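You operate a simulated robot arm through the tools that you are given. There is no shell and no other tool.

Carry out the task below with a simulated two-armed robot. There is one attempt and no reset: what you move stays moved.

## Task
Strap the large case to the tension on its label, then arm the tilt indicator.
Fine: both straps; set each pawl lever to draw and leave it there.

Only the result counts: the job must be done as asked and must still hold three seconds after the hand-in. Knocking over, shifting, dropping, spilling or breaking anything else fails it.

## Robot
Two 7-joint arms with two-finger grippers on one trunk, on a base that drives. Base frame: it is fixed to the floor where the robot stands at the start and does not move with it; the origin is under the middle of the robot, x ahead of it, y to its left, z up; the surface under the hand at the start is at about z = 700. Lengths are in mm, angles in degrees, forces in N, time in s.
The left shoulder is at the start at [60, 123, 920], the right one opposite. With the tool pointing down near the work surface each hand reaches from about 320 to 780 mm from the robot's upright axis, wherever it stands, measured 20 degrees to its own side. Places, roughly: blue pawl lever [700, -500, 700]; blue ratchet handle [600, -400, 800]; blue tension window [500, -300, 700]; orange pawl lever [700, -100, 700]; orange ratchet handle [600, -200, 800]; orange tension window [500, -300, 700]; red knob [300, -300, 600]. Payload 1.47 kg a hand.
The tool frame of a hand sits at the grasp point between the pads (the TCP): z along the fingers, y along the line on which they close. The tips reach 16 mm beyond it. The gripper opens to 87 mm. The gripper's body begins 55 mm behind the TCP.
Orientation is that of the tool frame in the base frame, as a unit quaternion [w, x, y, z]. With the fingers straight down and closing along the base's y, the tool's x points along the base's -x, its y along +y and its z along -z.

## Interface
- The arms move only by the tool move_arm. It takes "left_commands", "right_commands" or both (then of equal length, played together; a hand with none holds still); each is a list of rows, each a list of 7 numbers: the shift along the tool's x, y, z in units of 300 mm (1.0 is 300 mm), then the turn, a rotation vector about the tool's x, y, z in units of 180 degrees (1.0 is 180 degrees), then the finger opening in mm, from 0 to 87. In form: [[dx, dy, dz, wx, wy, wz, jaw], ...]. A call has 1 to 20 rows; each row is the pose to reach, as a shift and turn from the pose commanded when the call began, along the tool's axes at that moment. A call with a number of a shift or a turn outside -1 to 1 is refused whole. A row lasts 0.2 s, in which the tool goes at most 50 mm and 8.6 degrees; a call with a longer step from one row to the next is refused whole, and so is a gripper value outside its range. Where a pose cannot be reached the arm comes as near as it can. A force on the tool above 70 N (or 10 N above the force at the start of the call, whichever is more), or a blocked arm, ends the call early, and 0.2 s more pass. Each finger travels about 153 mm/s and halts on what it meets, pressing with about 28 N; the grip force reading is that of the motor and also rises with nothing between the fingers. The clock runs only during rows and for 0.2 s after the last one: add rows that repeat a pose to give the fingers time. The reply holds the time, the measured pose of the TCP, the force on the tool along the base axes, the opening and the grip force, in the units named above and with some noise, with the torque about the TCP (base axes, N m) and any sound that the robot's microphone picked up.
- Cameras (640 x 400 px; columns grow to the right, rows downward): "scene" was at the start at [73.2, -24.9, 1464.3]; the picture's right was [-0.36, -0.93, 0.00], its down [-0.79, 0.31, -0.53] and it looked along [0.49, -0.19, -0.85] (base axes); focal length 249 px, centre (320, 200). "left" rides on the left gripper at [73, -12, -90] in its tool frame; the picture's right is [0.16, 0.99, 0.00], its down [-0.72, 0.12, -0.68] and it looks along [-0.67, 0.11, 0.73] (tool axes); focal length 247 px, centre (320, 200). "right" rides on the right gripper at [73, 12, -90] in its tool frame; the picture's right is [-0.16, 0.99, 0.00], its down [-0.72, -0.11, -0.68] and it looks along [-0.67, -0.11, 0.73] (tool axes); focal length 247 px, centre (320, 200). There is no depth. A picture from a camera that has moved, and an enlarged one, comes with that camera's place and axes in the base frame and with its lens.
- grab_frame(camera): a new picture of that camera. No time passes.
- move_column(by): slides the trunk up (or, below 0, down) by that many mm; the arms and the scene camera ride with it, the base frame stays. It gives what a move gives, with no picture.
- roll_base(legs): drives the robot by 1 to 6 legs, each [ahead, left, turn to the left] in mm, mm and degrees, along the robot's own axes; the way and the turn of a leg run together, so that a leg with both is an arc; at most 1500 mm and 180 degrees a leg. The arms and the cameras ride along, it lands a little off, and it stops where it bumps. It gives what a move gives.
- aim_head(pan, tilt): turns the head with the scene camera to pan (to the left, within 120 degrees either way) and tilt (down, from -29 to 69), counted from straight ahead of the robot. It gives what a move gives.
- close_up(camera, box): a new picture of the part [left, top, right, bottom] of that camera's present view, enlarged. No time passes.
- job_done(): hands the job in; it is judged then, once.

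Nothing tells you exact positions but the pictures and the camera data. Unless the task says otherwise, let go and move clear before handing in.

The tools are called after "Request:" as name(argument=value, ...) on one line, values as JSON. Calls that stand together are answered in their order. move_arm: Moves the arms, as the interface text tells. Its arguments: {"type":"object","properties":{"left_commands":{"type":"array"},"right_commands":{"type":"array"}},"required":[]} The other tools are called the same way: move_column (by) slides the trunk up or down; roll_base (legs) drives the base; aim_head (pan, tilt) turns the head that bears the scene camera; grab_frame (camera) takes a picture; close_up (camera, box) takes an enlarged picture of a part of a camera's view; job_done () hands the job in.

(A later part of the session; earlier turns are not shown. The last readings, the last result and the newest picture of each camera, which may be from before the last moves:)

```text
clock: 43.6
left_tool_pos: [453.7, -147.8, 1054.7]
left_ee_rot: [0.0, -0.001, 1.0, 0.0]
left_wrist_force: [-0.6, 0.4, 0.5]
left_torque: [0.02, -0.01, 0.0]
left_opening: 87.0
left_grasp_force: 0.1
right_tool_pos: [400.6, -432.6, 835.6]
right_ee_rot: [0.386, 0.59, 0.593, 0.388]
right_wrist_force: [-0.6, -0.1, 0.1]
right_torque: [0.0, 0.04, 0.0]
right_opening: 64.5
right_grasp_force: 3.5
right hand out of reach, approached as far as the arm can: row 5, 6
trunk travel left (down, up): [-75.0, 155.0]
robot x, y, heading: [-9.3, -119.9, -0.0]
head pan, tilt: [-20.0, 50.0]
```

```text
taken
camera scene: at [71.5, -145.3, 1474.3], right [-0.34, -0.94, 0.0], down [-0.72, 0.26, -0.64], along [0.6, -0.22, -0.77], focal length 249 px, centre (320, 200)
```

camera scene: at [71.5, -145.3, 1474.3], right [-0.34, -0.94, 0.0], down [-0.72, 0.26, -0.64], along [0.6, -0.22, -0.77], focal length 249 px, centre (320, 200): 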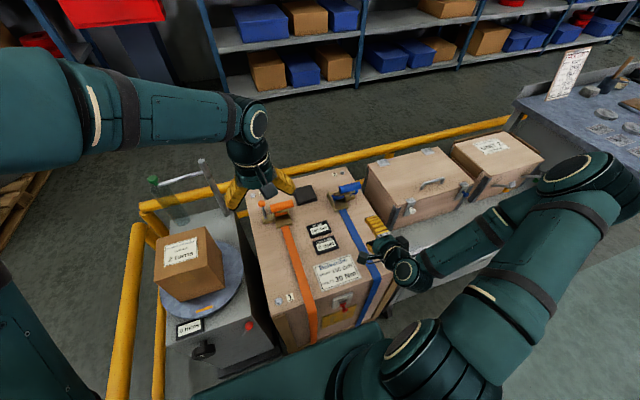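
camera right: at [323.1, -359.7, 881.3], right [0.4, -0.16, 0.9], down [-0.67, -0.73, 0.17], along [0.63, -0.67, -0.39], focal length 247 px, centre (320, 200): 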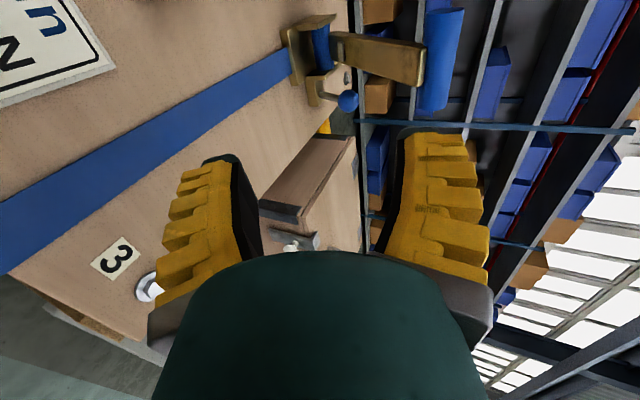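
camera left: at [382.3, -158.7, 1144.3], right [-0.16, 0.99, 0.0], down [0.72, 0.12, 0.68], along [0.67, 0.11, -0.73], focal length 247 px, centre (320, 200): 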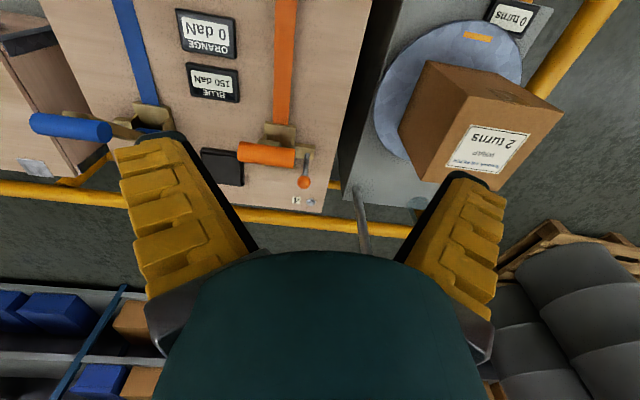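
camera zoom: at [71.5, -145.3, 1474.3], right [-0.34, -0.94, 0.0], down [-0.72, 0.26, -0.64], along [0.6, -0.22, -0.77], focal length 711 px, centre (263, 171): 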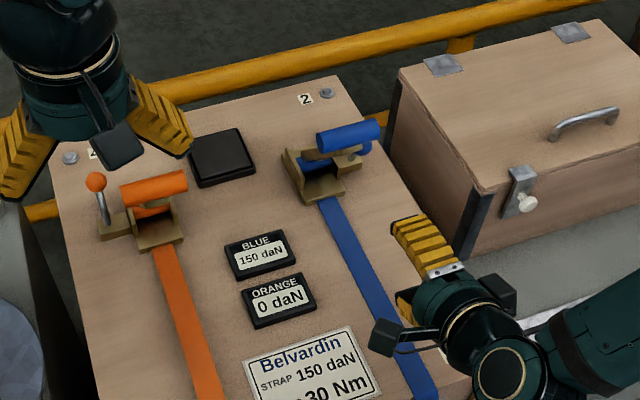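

The blue handle springs back by itself, and blue holds 150 daN with its pawl at draw. Orange is the mirror image on the other side, so I'll use the left hand there, moving the right hand clear at the same time.

Request:
move_arm(left_commands=[[-0.032, 0.017, 0, 0, 0, -0.0455, 87], [-0.065, 0.035, 0, 0, 0, -0.091, 80], [-0.097, 0.052, 0, 0, 0, -0.1365, 80], [-0.129, 0.069, 0, 0, 0, -0.182, 70], [-0.161, 0.086, 0, 0, 0, -0.2275, 60], [-0.194, 0.104, 0, 0, 0, -0.273, 50], [-0.226, 0.121, 0, 0, 0, -0.3185, 50], [-0.258, 0.138, 0, 0, 0, -0.364, 50], [-0.29, 0.155, 0, 0, 0, -0.4095, 50], [-0.323, 0.173, 0, 0, 0, -0.455, 50], [-0.355, 0.19, 0, 0, 0, -0.5, 50], [-0.355, 0.19, 0, 0, 0, -0.5, 50]], right_commands=[[-0.03, 0.04, -0.02, 0.02, 0, 0, 60], [-0.06, 0.08, -0.04, 0.04, 0, 0, 60], [-0.09, 0.12, -0.05, 0.06, 0, 0, 60], [-0.12, 0.16, -0.07, 0.08, 0, 0, 60], [-0.15, 0.2, -0.09, 0.1, 0, 0, 60], [-0.18, 0.24, -0.11, 0.12, 0, 0, 60], [-0.21, 0.28, -0.13, 0.14, 0, 0, 60], [-0.24, 0.32, -0.14, 0.16, 0, 0, 60], [-0.267, 0.367, -0.16, 0.18, 0, 0, 60], [-0.267, 0.367, -0.16, 0.2, 0, 0, 60], [-0.267, 0.367, -0.16, 0.2, 0, 0, 60], [-0.267, 0.367, -0.16, 0.2, 0, 0, 60]])

Request:
grab_frame(camera="left")

Request:
grab_frame(camera="scene")

```text
clock: 46.2
left_tool_pos: [560.5, -89.1, 1053.7]
left_ee_rot: [0.0, 0.709, -0.706, 0.0]
left_wrist_force: [-0.2, -0.1, 0.9]
left_torque: [-0.02, -0.02, 0.01]
left_opening: 55.2
left_grasp_force: 4.1
right_tool_pos: [401.6, -511.5, 953.7]
right_ee_rot: [0.184, 0.681, 0.684, 0.185]
right_wrist_force: [-0.3, 0.5, -0.2]
right_torque: [-0.02, -0.01, 0.01]
right_opening: 64.7
right_grasp_force: 3.8
right hand out of reach, approached as far as the arm can: row 1, 2, 3
trunk travel left (down, up): [-75.0, 155.0]
robot x, y, heading: [-14.7, -119.4, 0.1]
head pan, tilt: [-20.0, 50.0]
```

```text
taken
camera left: at [573.2, -162.1, 1143.6], right [-0.99, -0.16, 0.0], down [-0.12, 0.72, 0.68], along [-0.11, 0.67, -0.73], focal length 247 px, centre (320, 200)
```

left: 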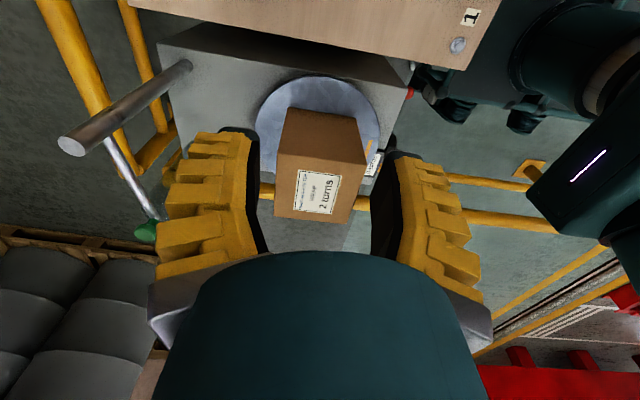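

```text
taken
camera scene: at [71.3, -145.4, 1474.4], right [-0.34, -0.94, 0.0], down [-0.72, 0.26, -0.64], along [0.6, -0.22, -0.77], focal length 249 px, centre (320, 200)
```

scene: 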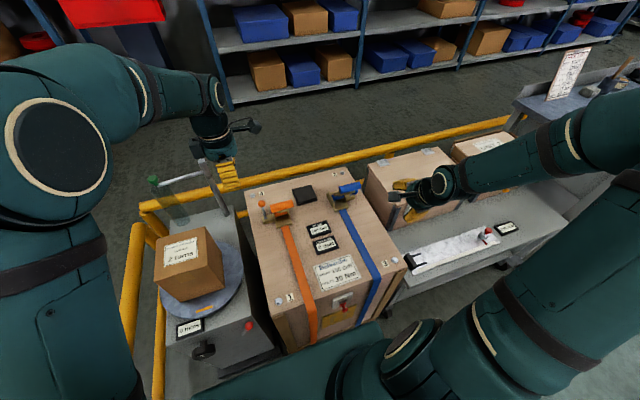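

The wrapper post at about [797, 8] stays clear of the left hand's path. Now I'll move the left hand to the mirrored approach pose over the orange pawl ball.

Request:
move_arm(left_commands=[[-0.014, -0.04, 0.083, 0.0273, 0.0213, 0.0072, 30], [-0.028, -0.079, 0.166, 0.0547, 0.0426, 0.0145, 0], [-0.042, -0.119, 0.249, 0.082, 0.064, 0.0217, 0], [-0.056, -0.159, 0.333, 0.1094, 0.0853, 0.029, 0], [-0.0703, -0.1983, 0.4157, 0.1367, 0.1066, 0.0362, 0], [-0.0703, -0.1983, 0.4157, 0.1367, 0.1066, 0.0362, 0]])

Request:
grab_frame(camera="left")

Request:
close_up(camera="scene", box=[200, 120, 400, 260])

```text
clock: 47.6
left_tool_pos: [619.9, -68.4, 930.9]
left_ee_rot: [0.034, -0.641, 0.719, -0.268]
left_wrist_force: [-0.4, -0.2, 0.1]
left_torque: [-0.04, 0.0, 0.01]
left_opening: 0.0
left_grasp_force: 28.4
right_tool_pos: [399.5, -511.9, 953.0]
right_ee_rot: [0.185, 0.682, 0.683, 0.185]
right_wrist_force: [-0.1, -0.9, 0.0]
right_torque: [-0.01, -0.01, 0.02]
right_opening: 64.5
right_grasp_force: 3.2
trunk travel left (down, up): [-75.0, 155.0]
robot x, y, heading: [-9.0, -115.0, 0.3]
head pan, tilt: [-20.0, 50.0]
```

```text
taken
camera left: at [582.8, -106.6, 1034.3], right [-0.92, -0.11, -0.38], down [-0.24, 0.92, 0.32], along [0.31, 0.38, -0.87], focal length 247 px, centre (320, 200)
```

left: 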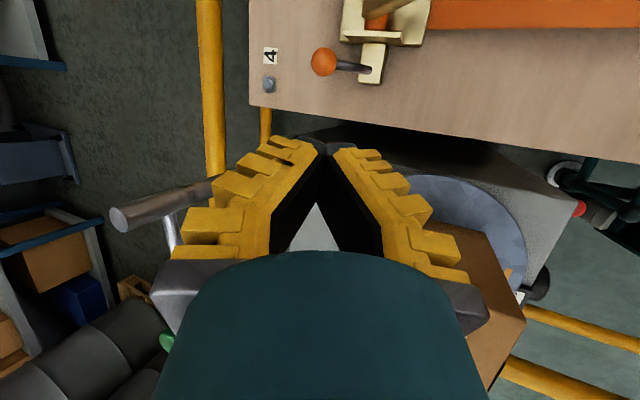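

```text
2.86 times, centred on (300, 190) of scene
camera zoom: at [70.9, -146.1, 1474.4], right [-0.34, -0.94, 0.0], down [-0.72, 0.26, -0.64], along [0.6, -0.22, -0.77], focal length 711 px, centre (377, 229)
```

zoom: 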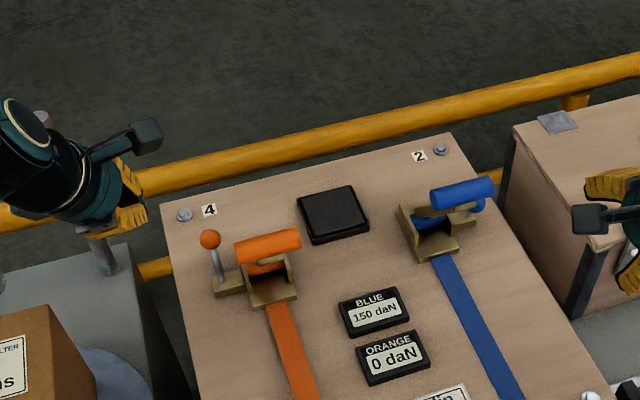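

The geometry mirrors the blue side exactly. I'll lower the closed fingers beyond the orange ball.

Request:
move_arm(left_commands=[[0.006, -0.1, 0.02, 0, 0, 0, 0], [0.006, -0.1, 0.1, 0, 0, 0, 0], [0.006, -0.1, 0.2, 0, 0, 0, 0], [0.006, -0.1, 0.3, 0, 0, 0, 0], [0.006, -0.1, 0.4, 0, 0, 0, 0], [0.006, -0.1, 0.5, 0, 0, 0, 0], [0.006, -0.1, 0.58, 0, 0, 0, 0], [0.006, -0.1, 0.65, 0, 0, 0, 0], [0.006, -0.1, 0.65, 0, 0, 0, 0]])

Request:
grab_frame(camera="left")

Request:
close_up(camera="scene", box=[200, 120, 400, 260])

```text
clock: 49.6
left_tool_pos: [724.9, -135.7, 778.5]
left_ee_rot: [0.035, -0.641, 0.718, -0.268]
left_wrist_force: [7.0, 3.8, 12.0]
left_torque: [0.01, 0.15, -0.06]
left_opening: 0.2
left_grasp_force: 27.9
right_tool_pos: [399.7, -510.1, 953.6]
right_ee_rot: [0.185, 0.681, 0.684, 0.185]
right_wrist_force: [0.0, -0.1, 0.9]
right_torque: [-0.03, 0.03, 0.0]
right_opening: 64.8
right_grasp_force: 3.2
trunk travel left (down, up): [-75.0, 155.0]
robot x, y, heading: [-11.1, -120.4, 0.2]
head pan, tilt: [-20.0, 50.0]
```

```text
taken
camera left: at [687.8, -174.3, 881.1], right [-0.92, -0.11, -0.38], down [-0.25, 0.92, 0.32], along [0.31, 0.38, -0.87], focal length 247 px, centre (320, 200)
```

left: 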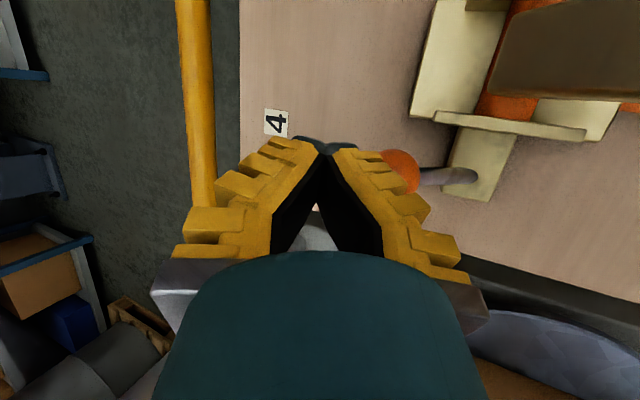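

```text
2.86 times, centred on (300, 190) of scene
camera zoom: at [70.8, -145.0, 1474.5], right [-0.34, -0.94, 0.0], down [-0.72, 0.26, -0.64], along [0.6, -0.22, -0.77], focal length 711 px, centre (377, 229)
```

zoom: 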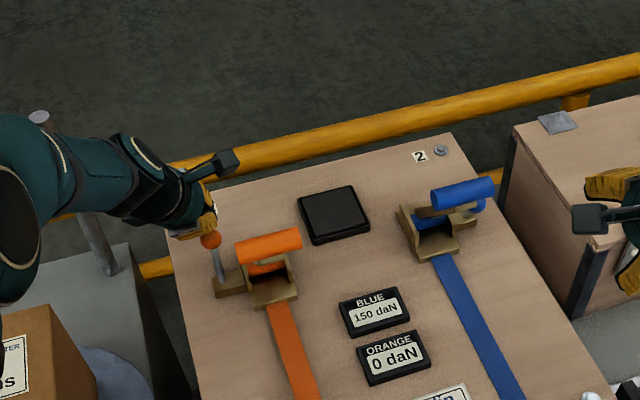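

Same contact as on the blue side. I'll pull the orange lever towards me with the mirrored motion.

Request:
move_arm(left_commands=[[0.015, 0.026, -0.038, -0.0139, 0, 0, 0], [0.03, 0.053, -0.077, -0.0278, 0, 0, 0], [0.041, 0.08, -0.1, -0.0417, 0, 0, 0], [0.052, 0.11, -0.131, -0.0556, 0, 0, 0], [0.052, 0.11, -0.131, -0.0556, 0, 0, 0]])

Request:
move_arm(left_commands=[[0.007, 0.038, -0.009, -0.0139, 0, 0, 0], [0.012, 0.078, -0.012, -0.0278, 0, 0, 0], [0.016, 0.119, -0.012, -0.0417, 0, 0, 0], [0.018, 0.162, -0.005, -0.0556, 0, 0, 0], [0.019, 0.21, 0.007, -0.0694, 0, 0, 0], [0.019, 0.21, 0.007, -0.0694, 0, 0, 0]])

Request:
grab_frame(camera="left")

Request:
close_up(camera="scene", box=[200, 120, 400, 260])

```text
clock: 50.8
left_tool_pos: [671.7, -139.3, 799.3]
left_ee_rot: [-0.023, -0.641, 0.74, -0.202]
left_wrist_force: [0.2, 4.5, 9.4]
left_torque: [0.09, 0.19, -0.11]
left_opening: 0.0
left_grasp_force: 26.9
right_tool_pos: [400.1, -511.2, 954.2]
right_ee_rot: [0.185, 0.681, 0.684, 0.185]
right_wrist_force: [-0.6, 0.4, -0.5]
right_torque: [-0.02, 0.01, -0.03]
right_opening: 64.7
right_grasp_force: 3.0
trunk travel left (down, up): [-75.0, 155.0]
robot x, y, heading: [-10.3, -122.6, 0.2]
head pan, tilt: [-20.0, 50.0]
```

```text
clock: 52.2
left_tool_pos: [622.4, -137.1, 792.5]
left_ee_rot: [-0.084, -0.636, 0.756, -0.13]
left_wrist_force: [30.8, 10.3, 42.7]
left_torque: [0.28, -0.64, 0.21]
left_opening: 0.3
left_grasp_force: 27.9
right_tool_pos: [400.4, -510.4, 953.4]
right_ee_rot: [0.185, 0.68, 0.684, 0.185]
right_wrist_force: [0.7, -0.3, 0.4]
right_torque: [-0.02, -0.04, -0.01]
right_opening: 64.6
right_grasp_force: 3.3
trunk travel left (down, up): [-75.0, 155.0]
robot x, y, heading: [-7.0, -121.1, 0.2]
head pan, tilt: [-20.0, 50.0]
```

```text
taken
camera left: at [618.0, -179.7, 898.8], right [-1.0, 0.01, -0.04], down [-0.01, 0.91, 0.42], along [0.04, 0.42, -0.9], focal length 247 px, centre (320, 200)
```

left: 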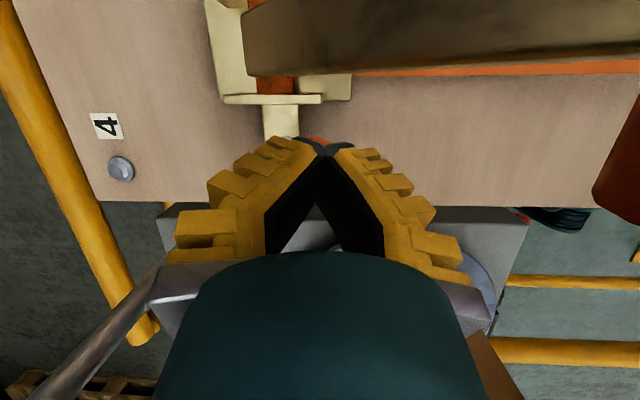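

```text
2.86 times, centred on (300, 190) of scene
camera zoom: at [70.7, -144.3, 1474.8], right [-0.34, -0.94, 0.0], down [-0.72, 0.26, -0.64], along [0.6, -0.22, -0.77], focal length 711 px, centre (377, 229)
```

zoom: 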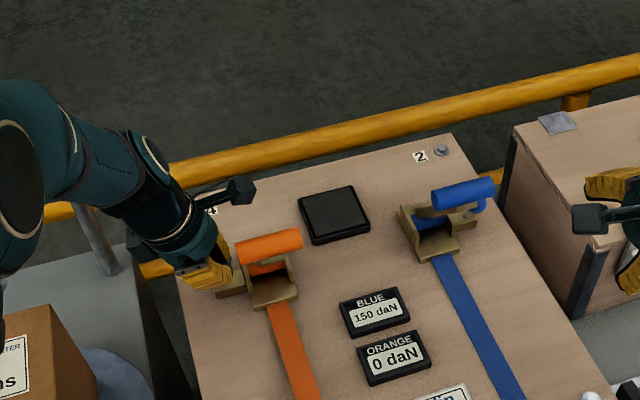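

Same end force as blue. I'll lift off and check the lever.

Request:
move_arm(left_commands=[[0, -0.01, -0.07, 0, 0, 0, 0], [0, -0.05, -0.17, 0, 0, 0, 0], [0, -0.12, -0.28, 0, 0, 0, 0], [0, -0.2, -0.38, 0, 0, 0, 0], [0, -0.2, -0.38, 0, 0, 0, 0]])

Request:
grab_frame(camera="left")

Request:
close_up(camera="scene", box=[240, 160, 340, 230])

```text
clock: 53.4
left_tool_pos: [671.4, -115.4, 899.4]
left_ee_rot: [-0.092, -0.635, 0.757, -0.122]
left_wrist_force: [0.5, 0.2, 0.1]
left_torque: [0.02, -0.01, -0.01]
left_opening: 0.0
left_grasp_force: 27.6
right_tool_pos: [399.0, -510.8, 953.1]
right_ee_rot: [0.185, 0.681, 0.684, 0.185]
right_wrist_force: [0.4, -0.7, -0.5]
right_torque: [0.0, 0.01, -0.01]
right_opening: 64.5
right_grasp_force: 3.2
trunk travel left (down, up): [-75.0, 155.0]
robot x, y, heading: [-11.9, -123.1, 0.1]
head pan, tilt: [-20.0, 50.0]
```

```text
taken
camera left: at [669.7, -158.1, 1005.6], right [-1.0, 0.01, -0.02], down [0.0, 0.9, 0.43], along [0.02, 0.43, -0.9], focal length 247 px, centre (320, 200)
```

left: 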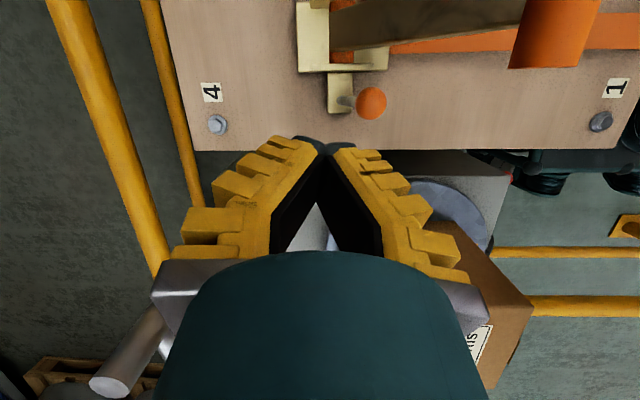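

```text
5.71 times, centred on (290, 195) of scene
camera zoom: at [71.2, -145.6, 1474.3], right [-0.34, -0.94, 0.0], down [-0.72, 0.26, -0.64], along [0.6, -0.22, -0.77], focal length 1423 px, centre (491, 229)
```

zoom: 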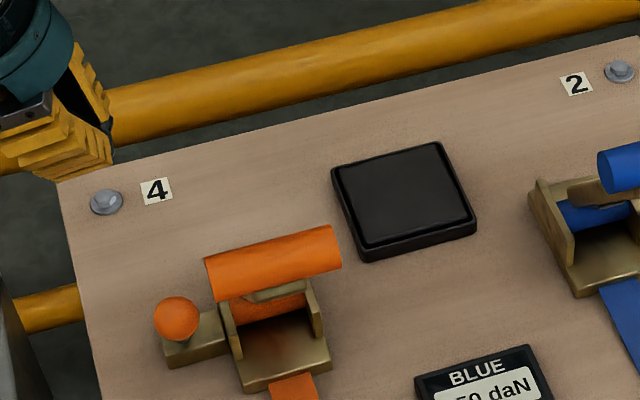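

The orange lever is at draw too (ball at x≈626). Next the left hand goes to the orange handle, mirroring the earlier move.

Request:
move_arm(left_commands=[[0.055, 0.072, -0.112, 0, 0, 0, 0], [0.111, 0.145, -0.225, 0.03, -0.0216, -0.0057, 20], [0.197, 0.223, -0.204, 0.061, -0.0431, -0.0113, 60], [0.284, 0.301, -0.183, 0.091, -0.0647, -0.017, 60], [0.35, 0.375, -0.145, 0.121, -0.0862, -0.0226, 60], [0.413, 0.455, -0.103, 0.1515, -0.1078, -0.0283, 60], [0.413, 0.455, -0.103, 0.1515, -0.1078, -0.0283, 60]])

Request:
grab_frame(camera="left")

Request:
close_up(camera="scene", box=[200, 120, 400, 260])

```text
clock: 55.0
left_tool_pos: [515.1, -196.5, 952.1]
left_ee_rot: [-0.182, 0.683, -0.683, 0.184]
left_wrist_force: [0.2, -0.8, -0.3]
left_torque: [0.05, 0.02, 0.04]
left_opening: 64.6
left_grasp_force: 3.6
right_tool_pos: [399.9, -511.8, 952.4]
right_ee_rot: [0.185, 0.681, 0.684, 0.185]
right_wrist_force: [-0.6, 1.1, 1.0]
right_torque: [0.01, 0.01, -0.04]
right_opening: 64.4
right_grasp_force: 3.6
trunk travel left (down, up): [-75.0, 155.0]
robot x, y, heading: [-8.9, -123.5, 0.1]
head pan, tilt: [-20.0, 50.0]
```

```text
taken
camera left: at [481.5, -269.0, 1035.8], right [-0.86, -0.16, -0.49], down [-0.44, 0.73, 0.53], along [0.27, 0.67, -0.69], focal length 247 px, centre (320, 200)
```

left: 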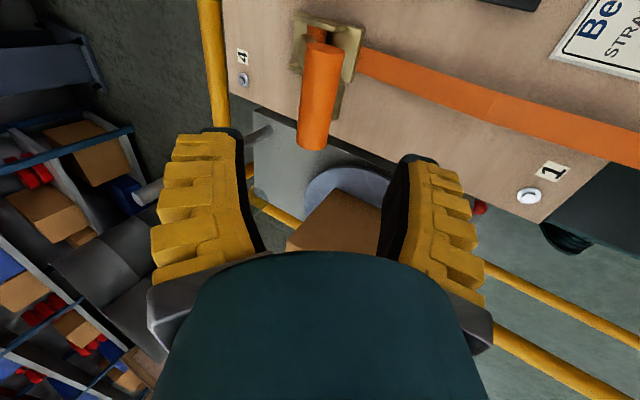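

```text
2.86 times, centred on (300, 190) of scene
camera zoom: at [72.0, -144.7, 1474.3], right [-0.34, -0.94, 0.0], down [-0.72, 0.26, -0.64], along [0.6, -0.22, -0.77], focal length 711 px, centre (377, 229)
```

zoom: 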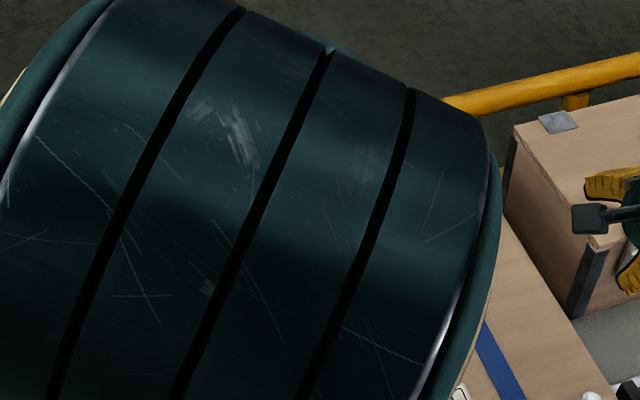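

The left elbow blocks the head's view of the windows. I'll see whether another head angle helps.

Request:
grab_frame(camera="scene")

Request:
grab_frame(camera="right")

```text
taken
camera scene: at [72.0, -144.7, 1474.3], right [-0.34, -0.94, 0.0], down [-0.72, 0.26, -0.64], along [0.6, -0.22, -0.77], focal length 249 px, centre (320, 200)
```

scene: 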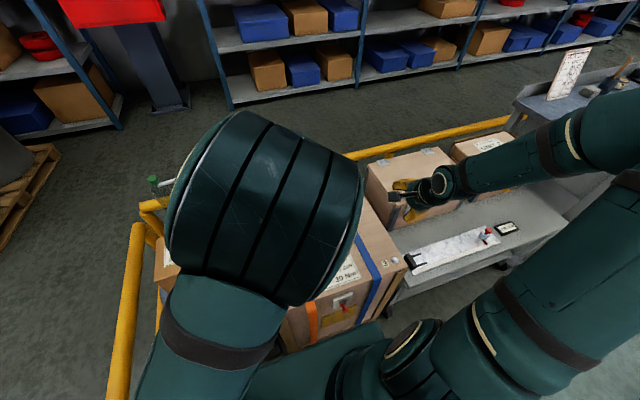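

```text
taken
camera right: at [366.0, -438.9, 1036.1], right [0.85, -0.15, 0.5], down [-0.44, -0.72, 0.53], along [0.28, -0.67, -0.69], focal length 247 px, centre (320, 200)
```

right: 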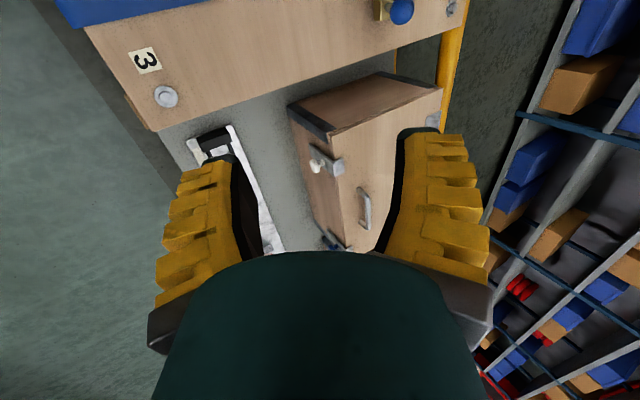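

I'll turn the right hand into a viewing pose over the windows, as it was at the start.

Request:
move_arm(right_commands=[[0.013, 0.033, -0.058, 0.0333, 0, 0, 60], [0.027, 0.067, -0.116, 0.0667, 0, 0, 60], [0.04, 0.1, -0.173, 0.1, 0, 0, 60], [0.053, 0.133, -0.231, 0.1333, 0, 0, 60], [0.067, 0.167, -0.289, 0.1667, 0, 0, 60]])

Request:
move_arm(right_commands=[[0, 0, 0, 0, 0, -0.0455, 60], [0, 0, 0, 0, 0, -0.091, 60], [0, 0, 0, 0, 0, -0.1365, 60], [0, 0, 0, 0, 0, -0.182, 60], [0, 0, 0, 0, 0, -0.2275, 60], [0, 0, 0, 0, 0, -0.273, 60], [0, 0, 0, 0, 0, -0.3185, 60], [0, 0, 0, 0, 0, -0.364, 60], [0, 0, 0, 0, 0, -0.4095, 60], [0, 0, 0, 0, 0, -0.455, 60], [0, 0, 0, 0, 0, -0.5, 60], [0, 0, 0, 0, 0, -0.5, 60]])

Request:
grab_frame(camera="right")

```text
clock: 56.2
left_tool_pos: [515.3, -197.9, 952.0]
left_ee_rot: [0.18, -0.682, 0.684, -0.183]
left_wrist_force: [0.2, 0.6, -0.2]
left_torque: [0.01, -0.02, -0.04]
left_opening: 64.7
left_grasp_force: 3.1
right_tool_pos: [399.7, -493.0, 1053.9]
right_ee_rot: [0.001, 0.706, 0.708, 0.001]
right_wrist_force: [0.7, 0.5, 0.1]
right_torque: [-0.01, -0.02, 0.04]
right_opening: 64.7
right_grasp_force: 3.0
trunk travel left (down, up): [-75.0, 155.0]
robot x, y, heading: [-10.4, -117.3, 0.0]
head pan, tilt: [-20.0, 50.0]
```

```text
clock: 58.8
left_tool_pos: [513.1, -198.4, 952.6]
left_ee_rot: [0.182, -0.682, 0.684, -0.184]
left_wrist_force: [0.5, 0.0, -0.4]
left_torque: [0.01, -0.01, 0.0]
left_opening: 64.7
left_grasp_force: 3.2
right_tool_pos: [400.4, -490.9, 1052.0]
right_ee_rot: [0.003, -0.002, 1.0, 0.0]
right_wrist_force: [-0.4, 0.5, -0.3]
right_torque: [0.0, -0.02, -0.01]
right_opening: 64.6
right_grasp_force: 3.4
trunk travel left (down, up): [-75.0, 155.0]
robot x, y, heading: [-11.3, -119.6, 0.1]
head pan, tilt: [-20.0, 50.0]
```

```text
taken
camera right: at [327.1, -480.9, 1142.0], right [0.15, 0.99, 0.0], down [0.72, -0.11, 0.68], along [0.68, -0.1, -0.73], focal length 247 px, centre (320, 200)
```

right: 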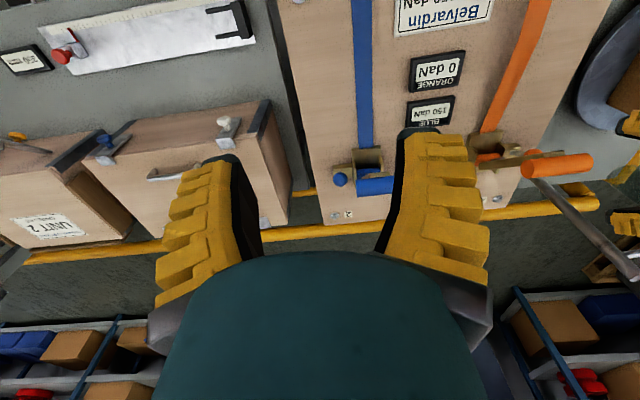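

The right camera now sees both windows (blue 150, orange 0). I'll grip the orange handle and do the first pull along the corrected arc.

Request:
move_arm(left_commands=[[0, 0, 0.11, 0, 0, 0, 60], [0, 0, 0.22, 0, 0, 0, 60], [0, 0, 0.332, 0, 0, 0, 60], [0, 0, 0.332, 0, 0, 0, 15], [0, 0, 0.332, 0, 0, 0, 15], [0, 0, 0.332, 0, 0, 0, 15]])

Request:
grab_frame(camera="left")

```text
clock: 60.2
left_tool_pos: [564.6, -199.6, 864.6]
left_ee_rot: [0.18, -0.683, 0.684, -0.181]
left_wrist_force: [-7.7, -2.4, -19.7]
left_torque: [-0.08, 0.12, -0.07]
left_opening: 26.9
left_grasp_force: 30.2
right_tool_pos: [399.3, -492.1, 1052.5]
right_ee_rot: [0.001, -0.002, 1.0, 0.0]
right_wrist_force: [0.6, -0.9, -0.2]
right_torque: [0.02, -0.02, -0.01]
right_opening: 64.7
right_grasp_force: 3.3
trunk travel left (down, up): [-75.0, 155.0]
robot x, y, heading: [-11.2, -119.7, 0.2]
head pan, tilt: [-20.0, 50.0]
```

```text
taken
camera left: at [531.5, -272.6, 948.0], right [-0.86, -0.16, -0.49], down [-0.43, 0.73, 0.53], along [0.27, 0.67, -0.69], focal length 247 px, centre (320, 200)
```

left: 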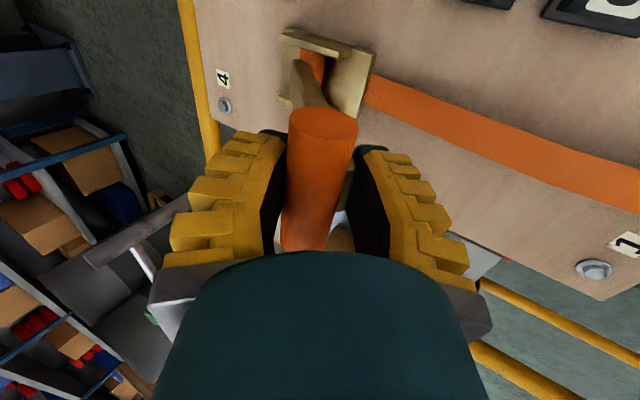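

The orange grip is held. Pulling.

Request:
move_arm(left_commands=[[0, 0.0617, 0.0083, 0.0406, 0, 0, 15], [0, 0.1277, 0.026, 0.085, 0, 0, 15], [0, 0.1907, 0.0523, 0.1294, 0, 0, 15], [0, 0.2493, 0.0877, 0.1739, 0, 0, 15], [0, 0.2963, 0.125, 0.2128, 0, 0, 15], [0, 0.2963, 0.125, 0.2128, 0, 0, 15]])

Request:
close_up(camera="right", box=[320, 0, 640, 220])

Request:
grab_frame(camera="left")

```text
clock: 61.6
left_tool_pos: [509.3, -198.6, 789.8]
left_ee_rot: [-0.395, 0.586, -0.585, 0.398]
left_wrist_force: [31.2, -0.3, -8.3]
left_torque: [-0.04, 0.1, -0.03]
left_opening: 24.3
left_grasp_force: 30.4
right_tool_pos: [402.4, -491.7, 1051.8]
right_ee_rot: [0.0, -0.001, 1.0, -0.001]
right_wrist_force: [-1.1, 0.4, -1.4]
right_torque: [-0.02, 0.02, 0.01]
right_opening: 64.6
right_grasp_force: 3.1
trunk travel left (down, up): [-75.0, 155.0]
robot x, y, heading: [-8.2, -122.8, 0.1]
head pan, tilt: [-20.0, 50.0]
```

```text
1.82 times, centred on (480, 110) of right
camera zoom: at [330.0, -480.8, 1141.1], right [0.16, 0.99, 0.0], down [0.72, -0.11, 0.68], along [0.67, -0.11, -0.73], focal length 449 px, centre (29, 364)
```

zoom: 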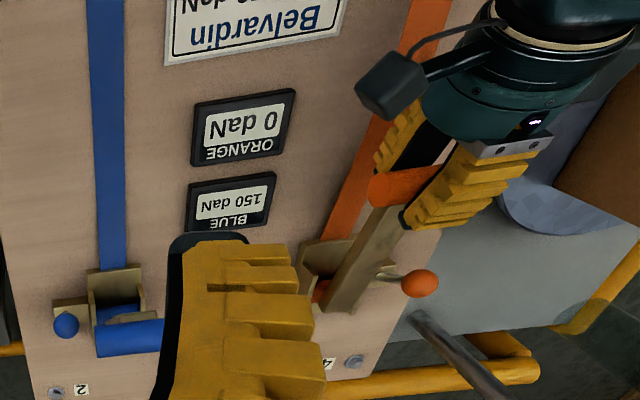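

```text
taken
camera left: at [431.4, -272.0, 833.8], right [-0.37, -0.16, -0.92], down [-0.67, 0.73, 0.14], along [0.64, 0.67, -0.37], focal length 247 px, centre (320, 200)
```

left: 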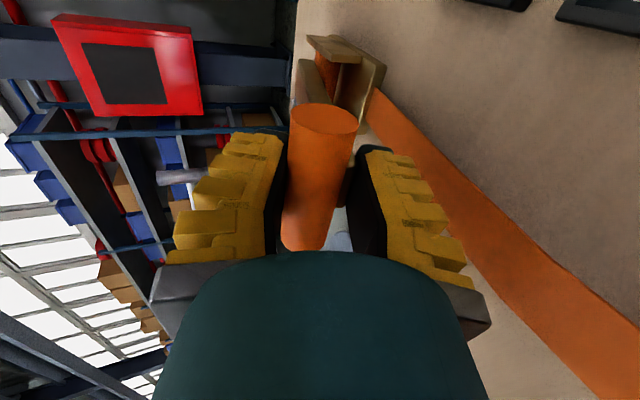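

Orange is still at 0; the stroke may be slightly short. I'll pull a few degrees further.

Request:
move_arm(left_commands=[[0, 0.034, 0.004, 0.0222, 0, 0, 15], [0, 0.068, 0.009, 0.0444, 0, 0, 15], [0, 0.068, 0.009, 0.0444, 0, 0, 15]])

Request:
close_up(camera="right", box=[320, 0, 640, 220])

```text
clock: 62.4
left_tool_pos: [502.7, -200.6, 770.0]
left_ee_rot: [0.434, -0.556, 0.557, -0.438]
left_wrist_force: [27.4, -3.2, -2.9]
left_torque: [-0.01, 0.13, -0.14]
left_opening: 23.4
left_grasp_force: 29.7
right_tool_pos: [401.5, -492.7, 1052.2]
right_ee_rot: [0.002, -0.002, 1.0, 0.0]
right_wrist_force: [0.0, 0.1, -0.2]
right_torque: [0.02, 0.0, 0.0]
right_opening: 64.6
right_grasp_force: 3.7
trunk travel left (down, up): [-75.0, 155.0]
robot x, y, heading: [-9.6, -117.3, -0.1]
head pan, tilt: [-20.0, 50.0]
```

```text
1.82 times, centred on (480, 110) of right
camera zoom: at [329.2, -481.1, 1141.3], right [0.16, 0.99, 0.0], down [0.72, -0.11, 0.68], along [0.67, -0.11, -0.73], focal length 449 px, centre (29, 364)
```

zoom: 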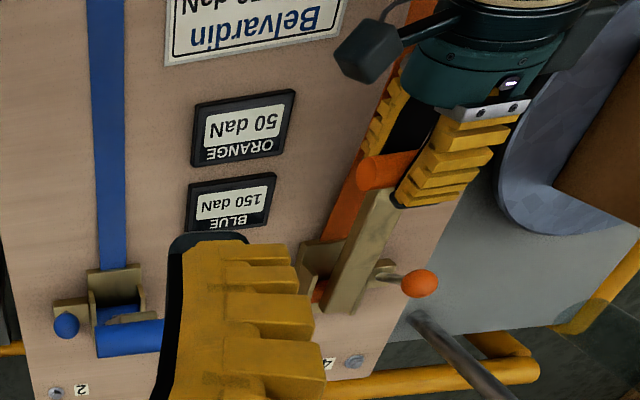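

Orange reads 50. Returning for the second stroke.

Request:
move_arm(left_commands=[[0, -0.06, 0.005, -0.0389, 0, 0, 15], [0, -0.1277, 0.014, -0.0833, 0, 0, 15], [0, -0.1937, 0.031, -0.1278, 0, 0, 15], [0, -0.2563, 0.058, -0.1722, 0, 0, 15], [0, -0.3147, 0.093, -0.2167, 0, 0, 15], [0, -0.3617, 0.13, -0.2556, 0, 0, 15], [0, -0.3677, 0.136, -0.2556, 0, 0, 15], [0, -0.3677, 0.136, -0.2556, 0, 0, 15]])

Request:
close_up(camera="right", box=[320, 0, 640, 220])

Request:
grab_frame(camera="left")

```text
clock: 64.2
left_tool_pos: [563.8, -200.5, 866.1]
left_ee_rot: [0.182, -0.681, 0.684, -0.185]
left_wrist_force: [-18.3, -5.7, 1.1]
left_torque: [-0.23, 0.21, -0.08]
left_opening: 31.0
left_grasp_force: 30.1
left hand out of reach, approached as far as the arm can: row 6
right_tool_pos: [398.2, -493.1, 1053.1]
right_ee_rot: [0.004, -0.002, 1.0, 0.0]
right_wrist_force: [0.6, 0.7, 0.6]
right_torque: [0.02, 0.0, 0.0]
right_opening: 64.6
right_grasp_force: 3.5
trunk travel left (down, up): [-75.0, 155.0]
robot x, y, heading: [-8.2, -119.3, 0.2]
head pan, tilt: [-20.0, 50.0]
```

```text
1.82 times, centred on (480, 110) of right
camera zoom: at [325.5, -481.2, 1142.3], right [0.16, 0.99, 0.0], down [0.72, -0.11, 0.68], along [0.68, -0.11, -0.73], focal length 449 px, centre (29, 364)
```

zoom: 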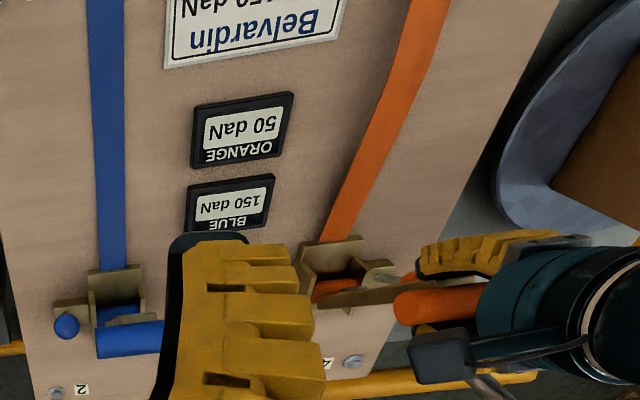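

```text
taken
camera left: at [529.4, -272.5, 949.8], right [-0.85, -0.16, -0.5], down [-0.44, 0.73, 0.53], along [0.28, 0.67, -0.69], focal length 247 px, centre (320, 200)
```

left: 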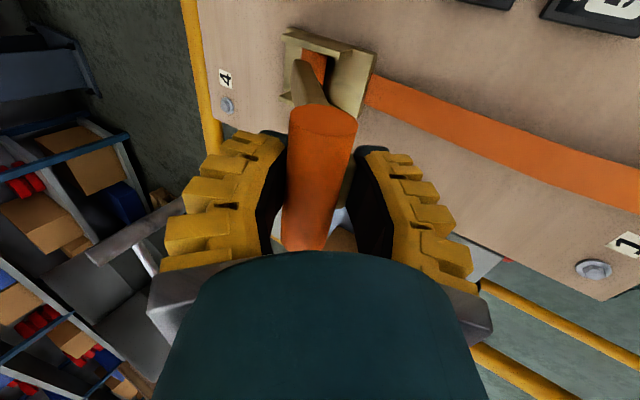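

Second pull on orange.

Request:
move_arm(left_commands=[[0, 0.0677, 0.0087, 0.0444, 0, 0, 15], [0, 0.1337, 0.0263, 0.0889, 0, 0, 15], [0, 0.1967, 0.0527, 0.1333, 0, 0, 15], [0, 0.2553, 0.088, 0.1778, 0, 0, 15], [0, 0.3083, 0.131, 0.2222, 0, 0, 15], [0, 0.3497, 0.1743, 0.2556, 0, 0, 15], [0, 0.3497, 0.1743, 0.2556, 0, 0, 15]])

Request:
close_up(camera="right", box=[320, 0, 640, 220])

Request:
grab_frame(camera="left")

```text
clock: 65.8
left_tool_pos: [503.6, -200.3, 768.7]
left_ee_rot: [-0.435, 0.556, -0.556, 0.438]
left_wrist_force: [19.0, -11.9, -1.1]
left_torque: [-0.03, -0.02, -0.25]
left_opening: 25.3
left_grasp_force: 29.7
left hand out of reach, approached as far as the arm can: row 1
right_tool_pos: [402.0, -492.7, 1052.7]
right_ee_rot: [0.002, -0.002, 1.0, 0.0]
right_wrist_force: [0.6, 0.2, -0.1]
right_torque: [-0.01, 0.03, -0.06]
right_opening: 64.7
right_grasp_force: 3.1
trunk travel left (down, up): [-75.0, 155.0]
robot x, y, heading: [-8.2, -120.9, 0.2]
head pan, tilt: [-20.0, 50.0]
```

```text
1.82 times, centred on (480, 110) of right
camera zoom: at [328.7, -481.5, 1141.3], right [0.16, 0.99, 0.0], down [0.72, -0.11, 0.68], along [0.67, -0.1, -0.73], focal length 449 px, centre (29, 364)
```

zoom: 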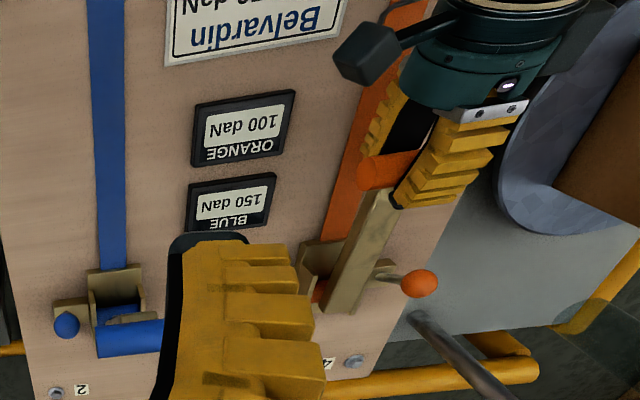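

```text
taken
camera left: at [420.4, -271.8, 801.7], right [-0.23, -0.16, -0.96], down [-0.69, 0.73, 0.05], along [0.69, 0.67, -0.28], focal length 247 px, centre (320, 200)
```

left: 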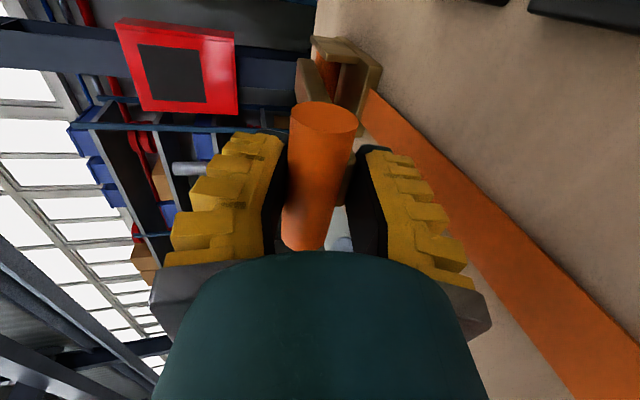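

Orange reads 100. Returning, then the third pull.

Request:
move_arm(left_commands=[[0, -0.06, 0, -0.0389, 0, 0, 15], [0, -0.1277, 0.009, -0.0833, 0, 0, 15], [0, -0.1937, 0.027, -0.1278, 0, 0, 15], [0, -0.2563, 0.054, -0.1722, 0, 0, 15], [0, -0.3147, 0.09, -0.2167, 0, 0, 15], [0, -0.3617, 0.127, -0.2556, 0, 0, 15], [0, -0.3677, 0.133, -0.2556, 0, 0, 15], [0, -0.3677, 0.133, -0.2556, 0, 0, 15]])

Request:
close_up(camera="right", box=[320, 0, 640, 220])

Request:
grab_frame(camera="left")

```text
clock: 67.6
left_tool_pos: [564.3, -200.8, 864.9]
left_ee_rot: [0.183, -0.681, 0.684, -0.186]
left_wrist_force: [-26.5, -5.1, -1.2]
left_torque: [-0.42, 0.27, -0.24]
left_opening: 31.3
left_grasp_force: 30.0
right_tool_pos: [397.8, -491.8, 1053.0]
right_ee_rot: [0.004, -0.002, 1.0, 0.0]
right_wrist_force: [0.5, -0.1, 0.5]
right_torque: [0.01, 0.0, -0.01]
right_opening: 64.8
right_grasp_force: 3.7
trunk travel left (down, up): [-75.0, 155.0]
robot x, y, heading: [-6.4, -120.2, 0.2]
head pan, tilt: [-20.0, 50.0]
```

```text
1.82 times, centred on (480, 110) of right
camera zoom: at [324.9, -481.3, 1142.5], right [0.16, 0.99, 0.0], down [0.72, -0.11, 0.69], along [0.68, -0.11, -0.73], focal length 449 px, centre (29, 364)
```

zoom: 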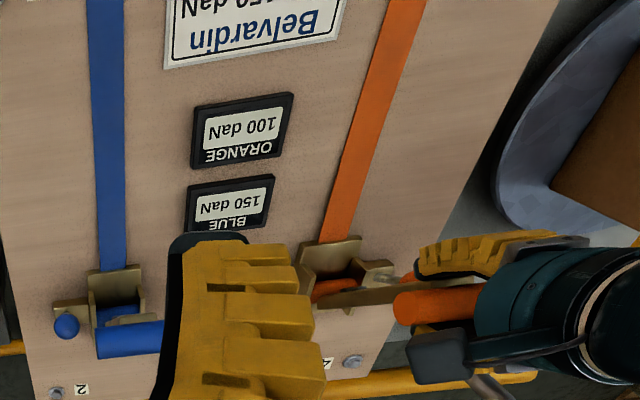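

```text
taken
camera left: at [530.2, -272.2, 948.9], right [-0.86, -0.16, -0.49], down [-0.44, 0.73, 0.53], along [0.28, 0.67, -0.69], focal length 247 px, centre (320, 200)
```

left: 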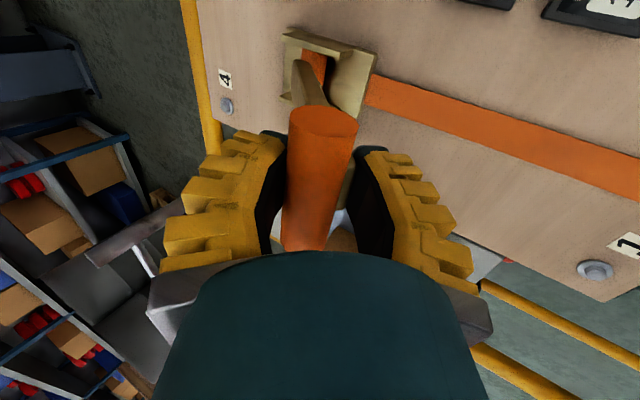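

Third pull on orange, the same as the second.

Request:
move_arm(left_commands=[[0, 0.0677, 0.0087, 0.0444, 0, 0, 15], [0, 0.1337, 0.0263, 0.0889, 0, 0, 15], [0, 0.1967, 0.0527, 0.1333, 0, 0, 15], [0, 0.2553, 0.088, 0.1778, 0, 0, 15], [0, 0.3083, 0.131, 0.2222, 0, 0, 15], [0, 0.3497, 0.1743, 0.2556, 0, 0, 15], [0, 0.3497, 0.1743, 0.2556, 0, 0, 15]])

Request:
close_up(camera="right", box=[320, 0, 640, 220])

```text
clock: 69.2
left_tool_pos: [504.2, -200.2, 769.0]
left_ee_rot: [0.435, -0.555, 0.557, -0.439]
left_wrist_force: [17.3, -23.1, -1.3]
left_torque: [-0.01, -0.03, -0.22]
left_opening: 25.8
left_grasp_force: 29.6
right_tool_pos: [401.5, -493.7, 1052.1]
right_ee_rot: [0.0, -0.001, 1.0, 0.0]
right_wrist_force: [-0.1, 0.0, 0.2]
right_torque: [0.0, 0.04, -0.02]
right_opening: 64.8
right_grasp_force: 3.5
trunk travel left (down, up): [-75.0, 155.0]
robot x, y, heading: [-12.9, -123.3, 0.2]
head pan, tilt: [-20.0, 50.0]
```

```text
1.82 times, centred on (480, 110) of right
camera zoom: at [328.4, -482.6, 1141.1], right [0.16, 0.99, 0.0], down [0.72, -0.12, 0.68], along [0.67, -0.1, -0.73], focal length 449 px, centre (29, 364)
```

zoom: 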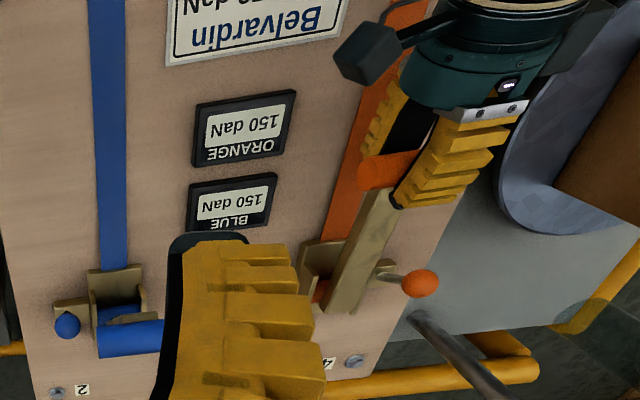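

Both windows read 150 daN. I'll guide the orange handle back up, then release and retreat.

Request:
move_arm(left_commands=[[0, -0.06, 0, -0.0389, 0, 0, 15], [0, -0.1277, 0.009, -0.0833, 0, 0, 15], [0, -0.1937, 0.027, -0.1278, 0, 0, 15], [0, -0.2563, 0.054, -0.1722, 0, 0, 15], [0, -0.3147, 0.09, -0.2167, 0, 0, 15], [0, -0.356, 0.122, -0.25, 0, 0, 15], [0, -0.356, 0.122, -0.25, 0, 0, 15], [0, -0.356, 0.122, -0.25, 0, 0, 60], [0, -0.356, 0.122, -0.25, 0, 0, 60]])

Request:
move_arm(left_commands=[[0, 0, -0.12, 0, 0, 0, 60], [0, 0, -0.24, 0, 0, 0, 60], [0, 0, -0.36, 0, 0, 0, 60], [0, 0, -0.36, 0, 0, 0, 60]])

Request:
close_up(camera="right", box=[320, 0, 640, 220])

Request:
grab_frame(camera="left")

```text
clock: 71.2
left_tool_pos: [563.5, -196.8, 863.6]
left_ee_rot: [0.19, -0.681, 0.681, -0.191]
left_wrist_force: [-0.4, 1.0, 0.0]
left_torque: [0.01, 0.0, -0.01]
left_opening: 64.6
left_grasp_force: 3.4
right_tool_pos: [400.0, -490.6, 1051.6]
right_ee_rot: [0.003, -0.002, 1.0, 0.0]
right_wrist_force: [0.5, 0.2, 0.4]
right_torque: [0.02, 0.0, 0.02]
right_opening: 64.7
right_grasp_force: 3.4
trunk travel left (down, up): [-75.0, 155.0]
robot x, y, heading: [-5.2, -122.4, 0.2]
head pan, tilt: [-20.0, 50.0]
```

```text
clock: 72.2
left_tool_pos: [508.0, -200.1, 957.0]
left_ee_rot: [0.19, -0.68, 0.682, -0.191]
left_wrist_force: [0.2, 0.2, 0.5]
left_torque: [0.0, -0.01, 0.04]
left_opening: 64.8
left_grasp_force: 3.3
right_tool_pos: [399.2, -490.9, 1052.1]
right_ee_rot: [0.003, -0.001, 1.0, -0.001]
right_wrist_force: [0.7, -0.3, -0.3]
right_torque: [0.03, 0.02, 0.0]
right_opening: 64.6
right_grasp_force: 3.3
trunk travel left (down, up): [-75.0, 155.0]
robot x, y, heading: [-6.5, -120.9, 0.6]
head pan, tilt: [-20.0, 50.0]
```

```text
1.82 times, centred on (480, 110) of right
camera zoom: at [327.6, -480.9, 1141.8], right [0.16, 0.99, 0.0], down [0.72, -0.11, 0.68], along [0.68, -0.11, -0.73], focal length 449 px, centre (29, 364)
```

zoom: 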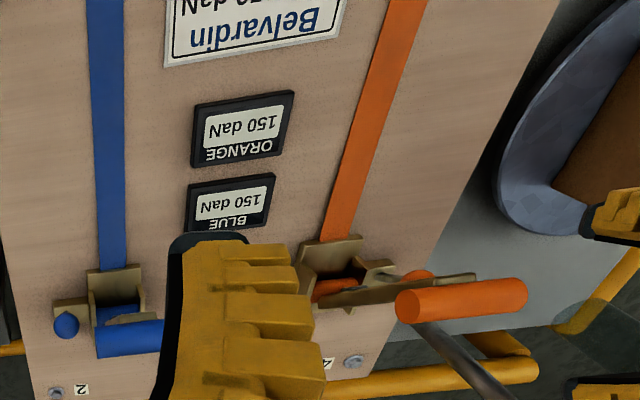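

```text
taken
camera left: at [472.4, -271.7, 1039.6], right [-0.85, -0.16, -0.51], down [-0.45, 0.73, 0.52], along [0.29, 0.67, -0.68], focal length 247 px, centre (320, 200)
```

left: 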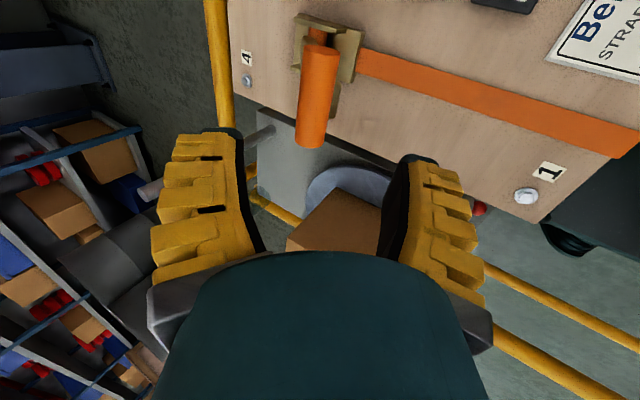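

Straps are done at 150 daN each. Now for the tilt indicator on the front face: I'll back the base up to get at it, then look at it closely.

Request:
aim_head(pan=-115, tilt=45)

Request:
grab_frame(camera="scene")

Request:
aim_head(pan=115, tilt=45)

Request:
grab_frame(camera="scene")

```text
clock: 73.9
left_tool_pos: [507.6, -199.7, 957.4]
left_ee_rot: [0.189, -0.681, 0.682, -0.191]
left_wrist_force: [-0.4, 0.9, -0.4]
left_torque: [0.0, 0.03, -0.02]
left_opening: 64.6
left_grasp_force: 3.3
right_tool_pos: [400.0, -491.3, 1053.0]
right_ee_rot: [0.002, -0.002, 1.0, 0.0]
right_wrist_force: [-0.3, -1.0, 0.9]
right_torque: [-0.03, 0.0, -0.02]
right_opening: 64.6
right_grasp_force: 3.6
trunk travel left (down, up): [-75.0, 155.0]
robot x, y, heading: [-10.8, -120.4, -0.1]
head pan, tilt: [-115.0, 45.0]
```

```text
taken
camera scene: at [-35.4, -193.0, 1481.3], right [-0.91, 0.42, 0.0], down [0.3, 0.64, -0.71], along [-0.3, -0.64, -0.71], focal length 249 px, centre (320, 200)
```

scene: 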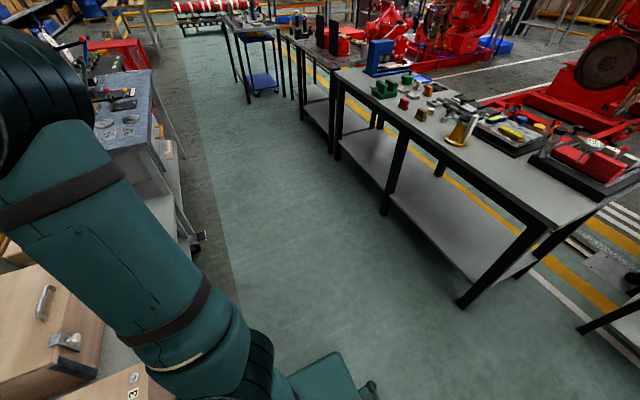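

```text
clock: 77.2
left_tool_pos: [507.6, -199.3, 957.1]
left_ee_rot: [0.189, -0.681, 0.681, -0.191]
left_wrist_force: [0.1, -0.2, 0.3]
left_torque: [0.02, 0.01, 0.03]
left_opening: 64.8
left_grasp_force: 2.9
right_tool_pos: [399.5, -491.6, 1053.4]
right_ee_rot: [0.003, -0.002, 1.0, 0.0]
right_wrist_force: [-0.6, -0.3, -0.2]
right_torque: [0.02, 0.0, 0.0]
right_opening: 64.7
right_grasp_force: 3.1
trunk travel left (down, up): [-75.0, 155.0]
robot x, y, heading: [-10.9, -119.7, 0.2]
head pan, tilt: [115.0, 45.0]
```

```text
taken
camera scene: at [-35.5, -45.6, 1481.3], right [0.91, 0.42, 0.0], down [0.3, -0.64, -0.71], along [-0.3, 0.64, -0.71], focal length 249 px, centre (320, 200)
```

scene: 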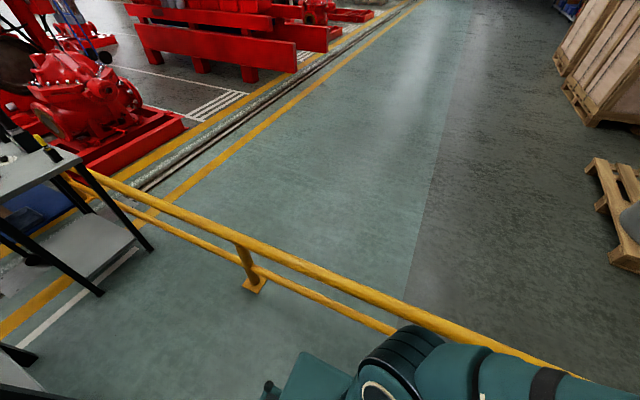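

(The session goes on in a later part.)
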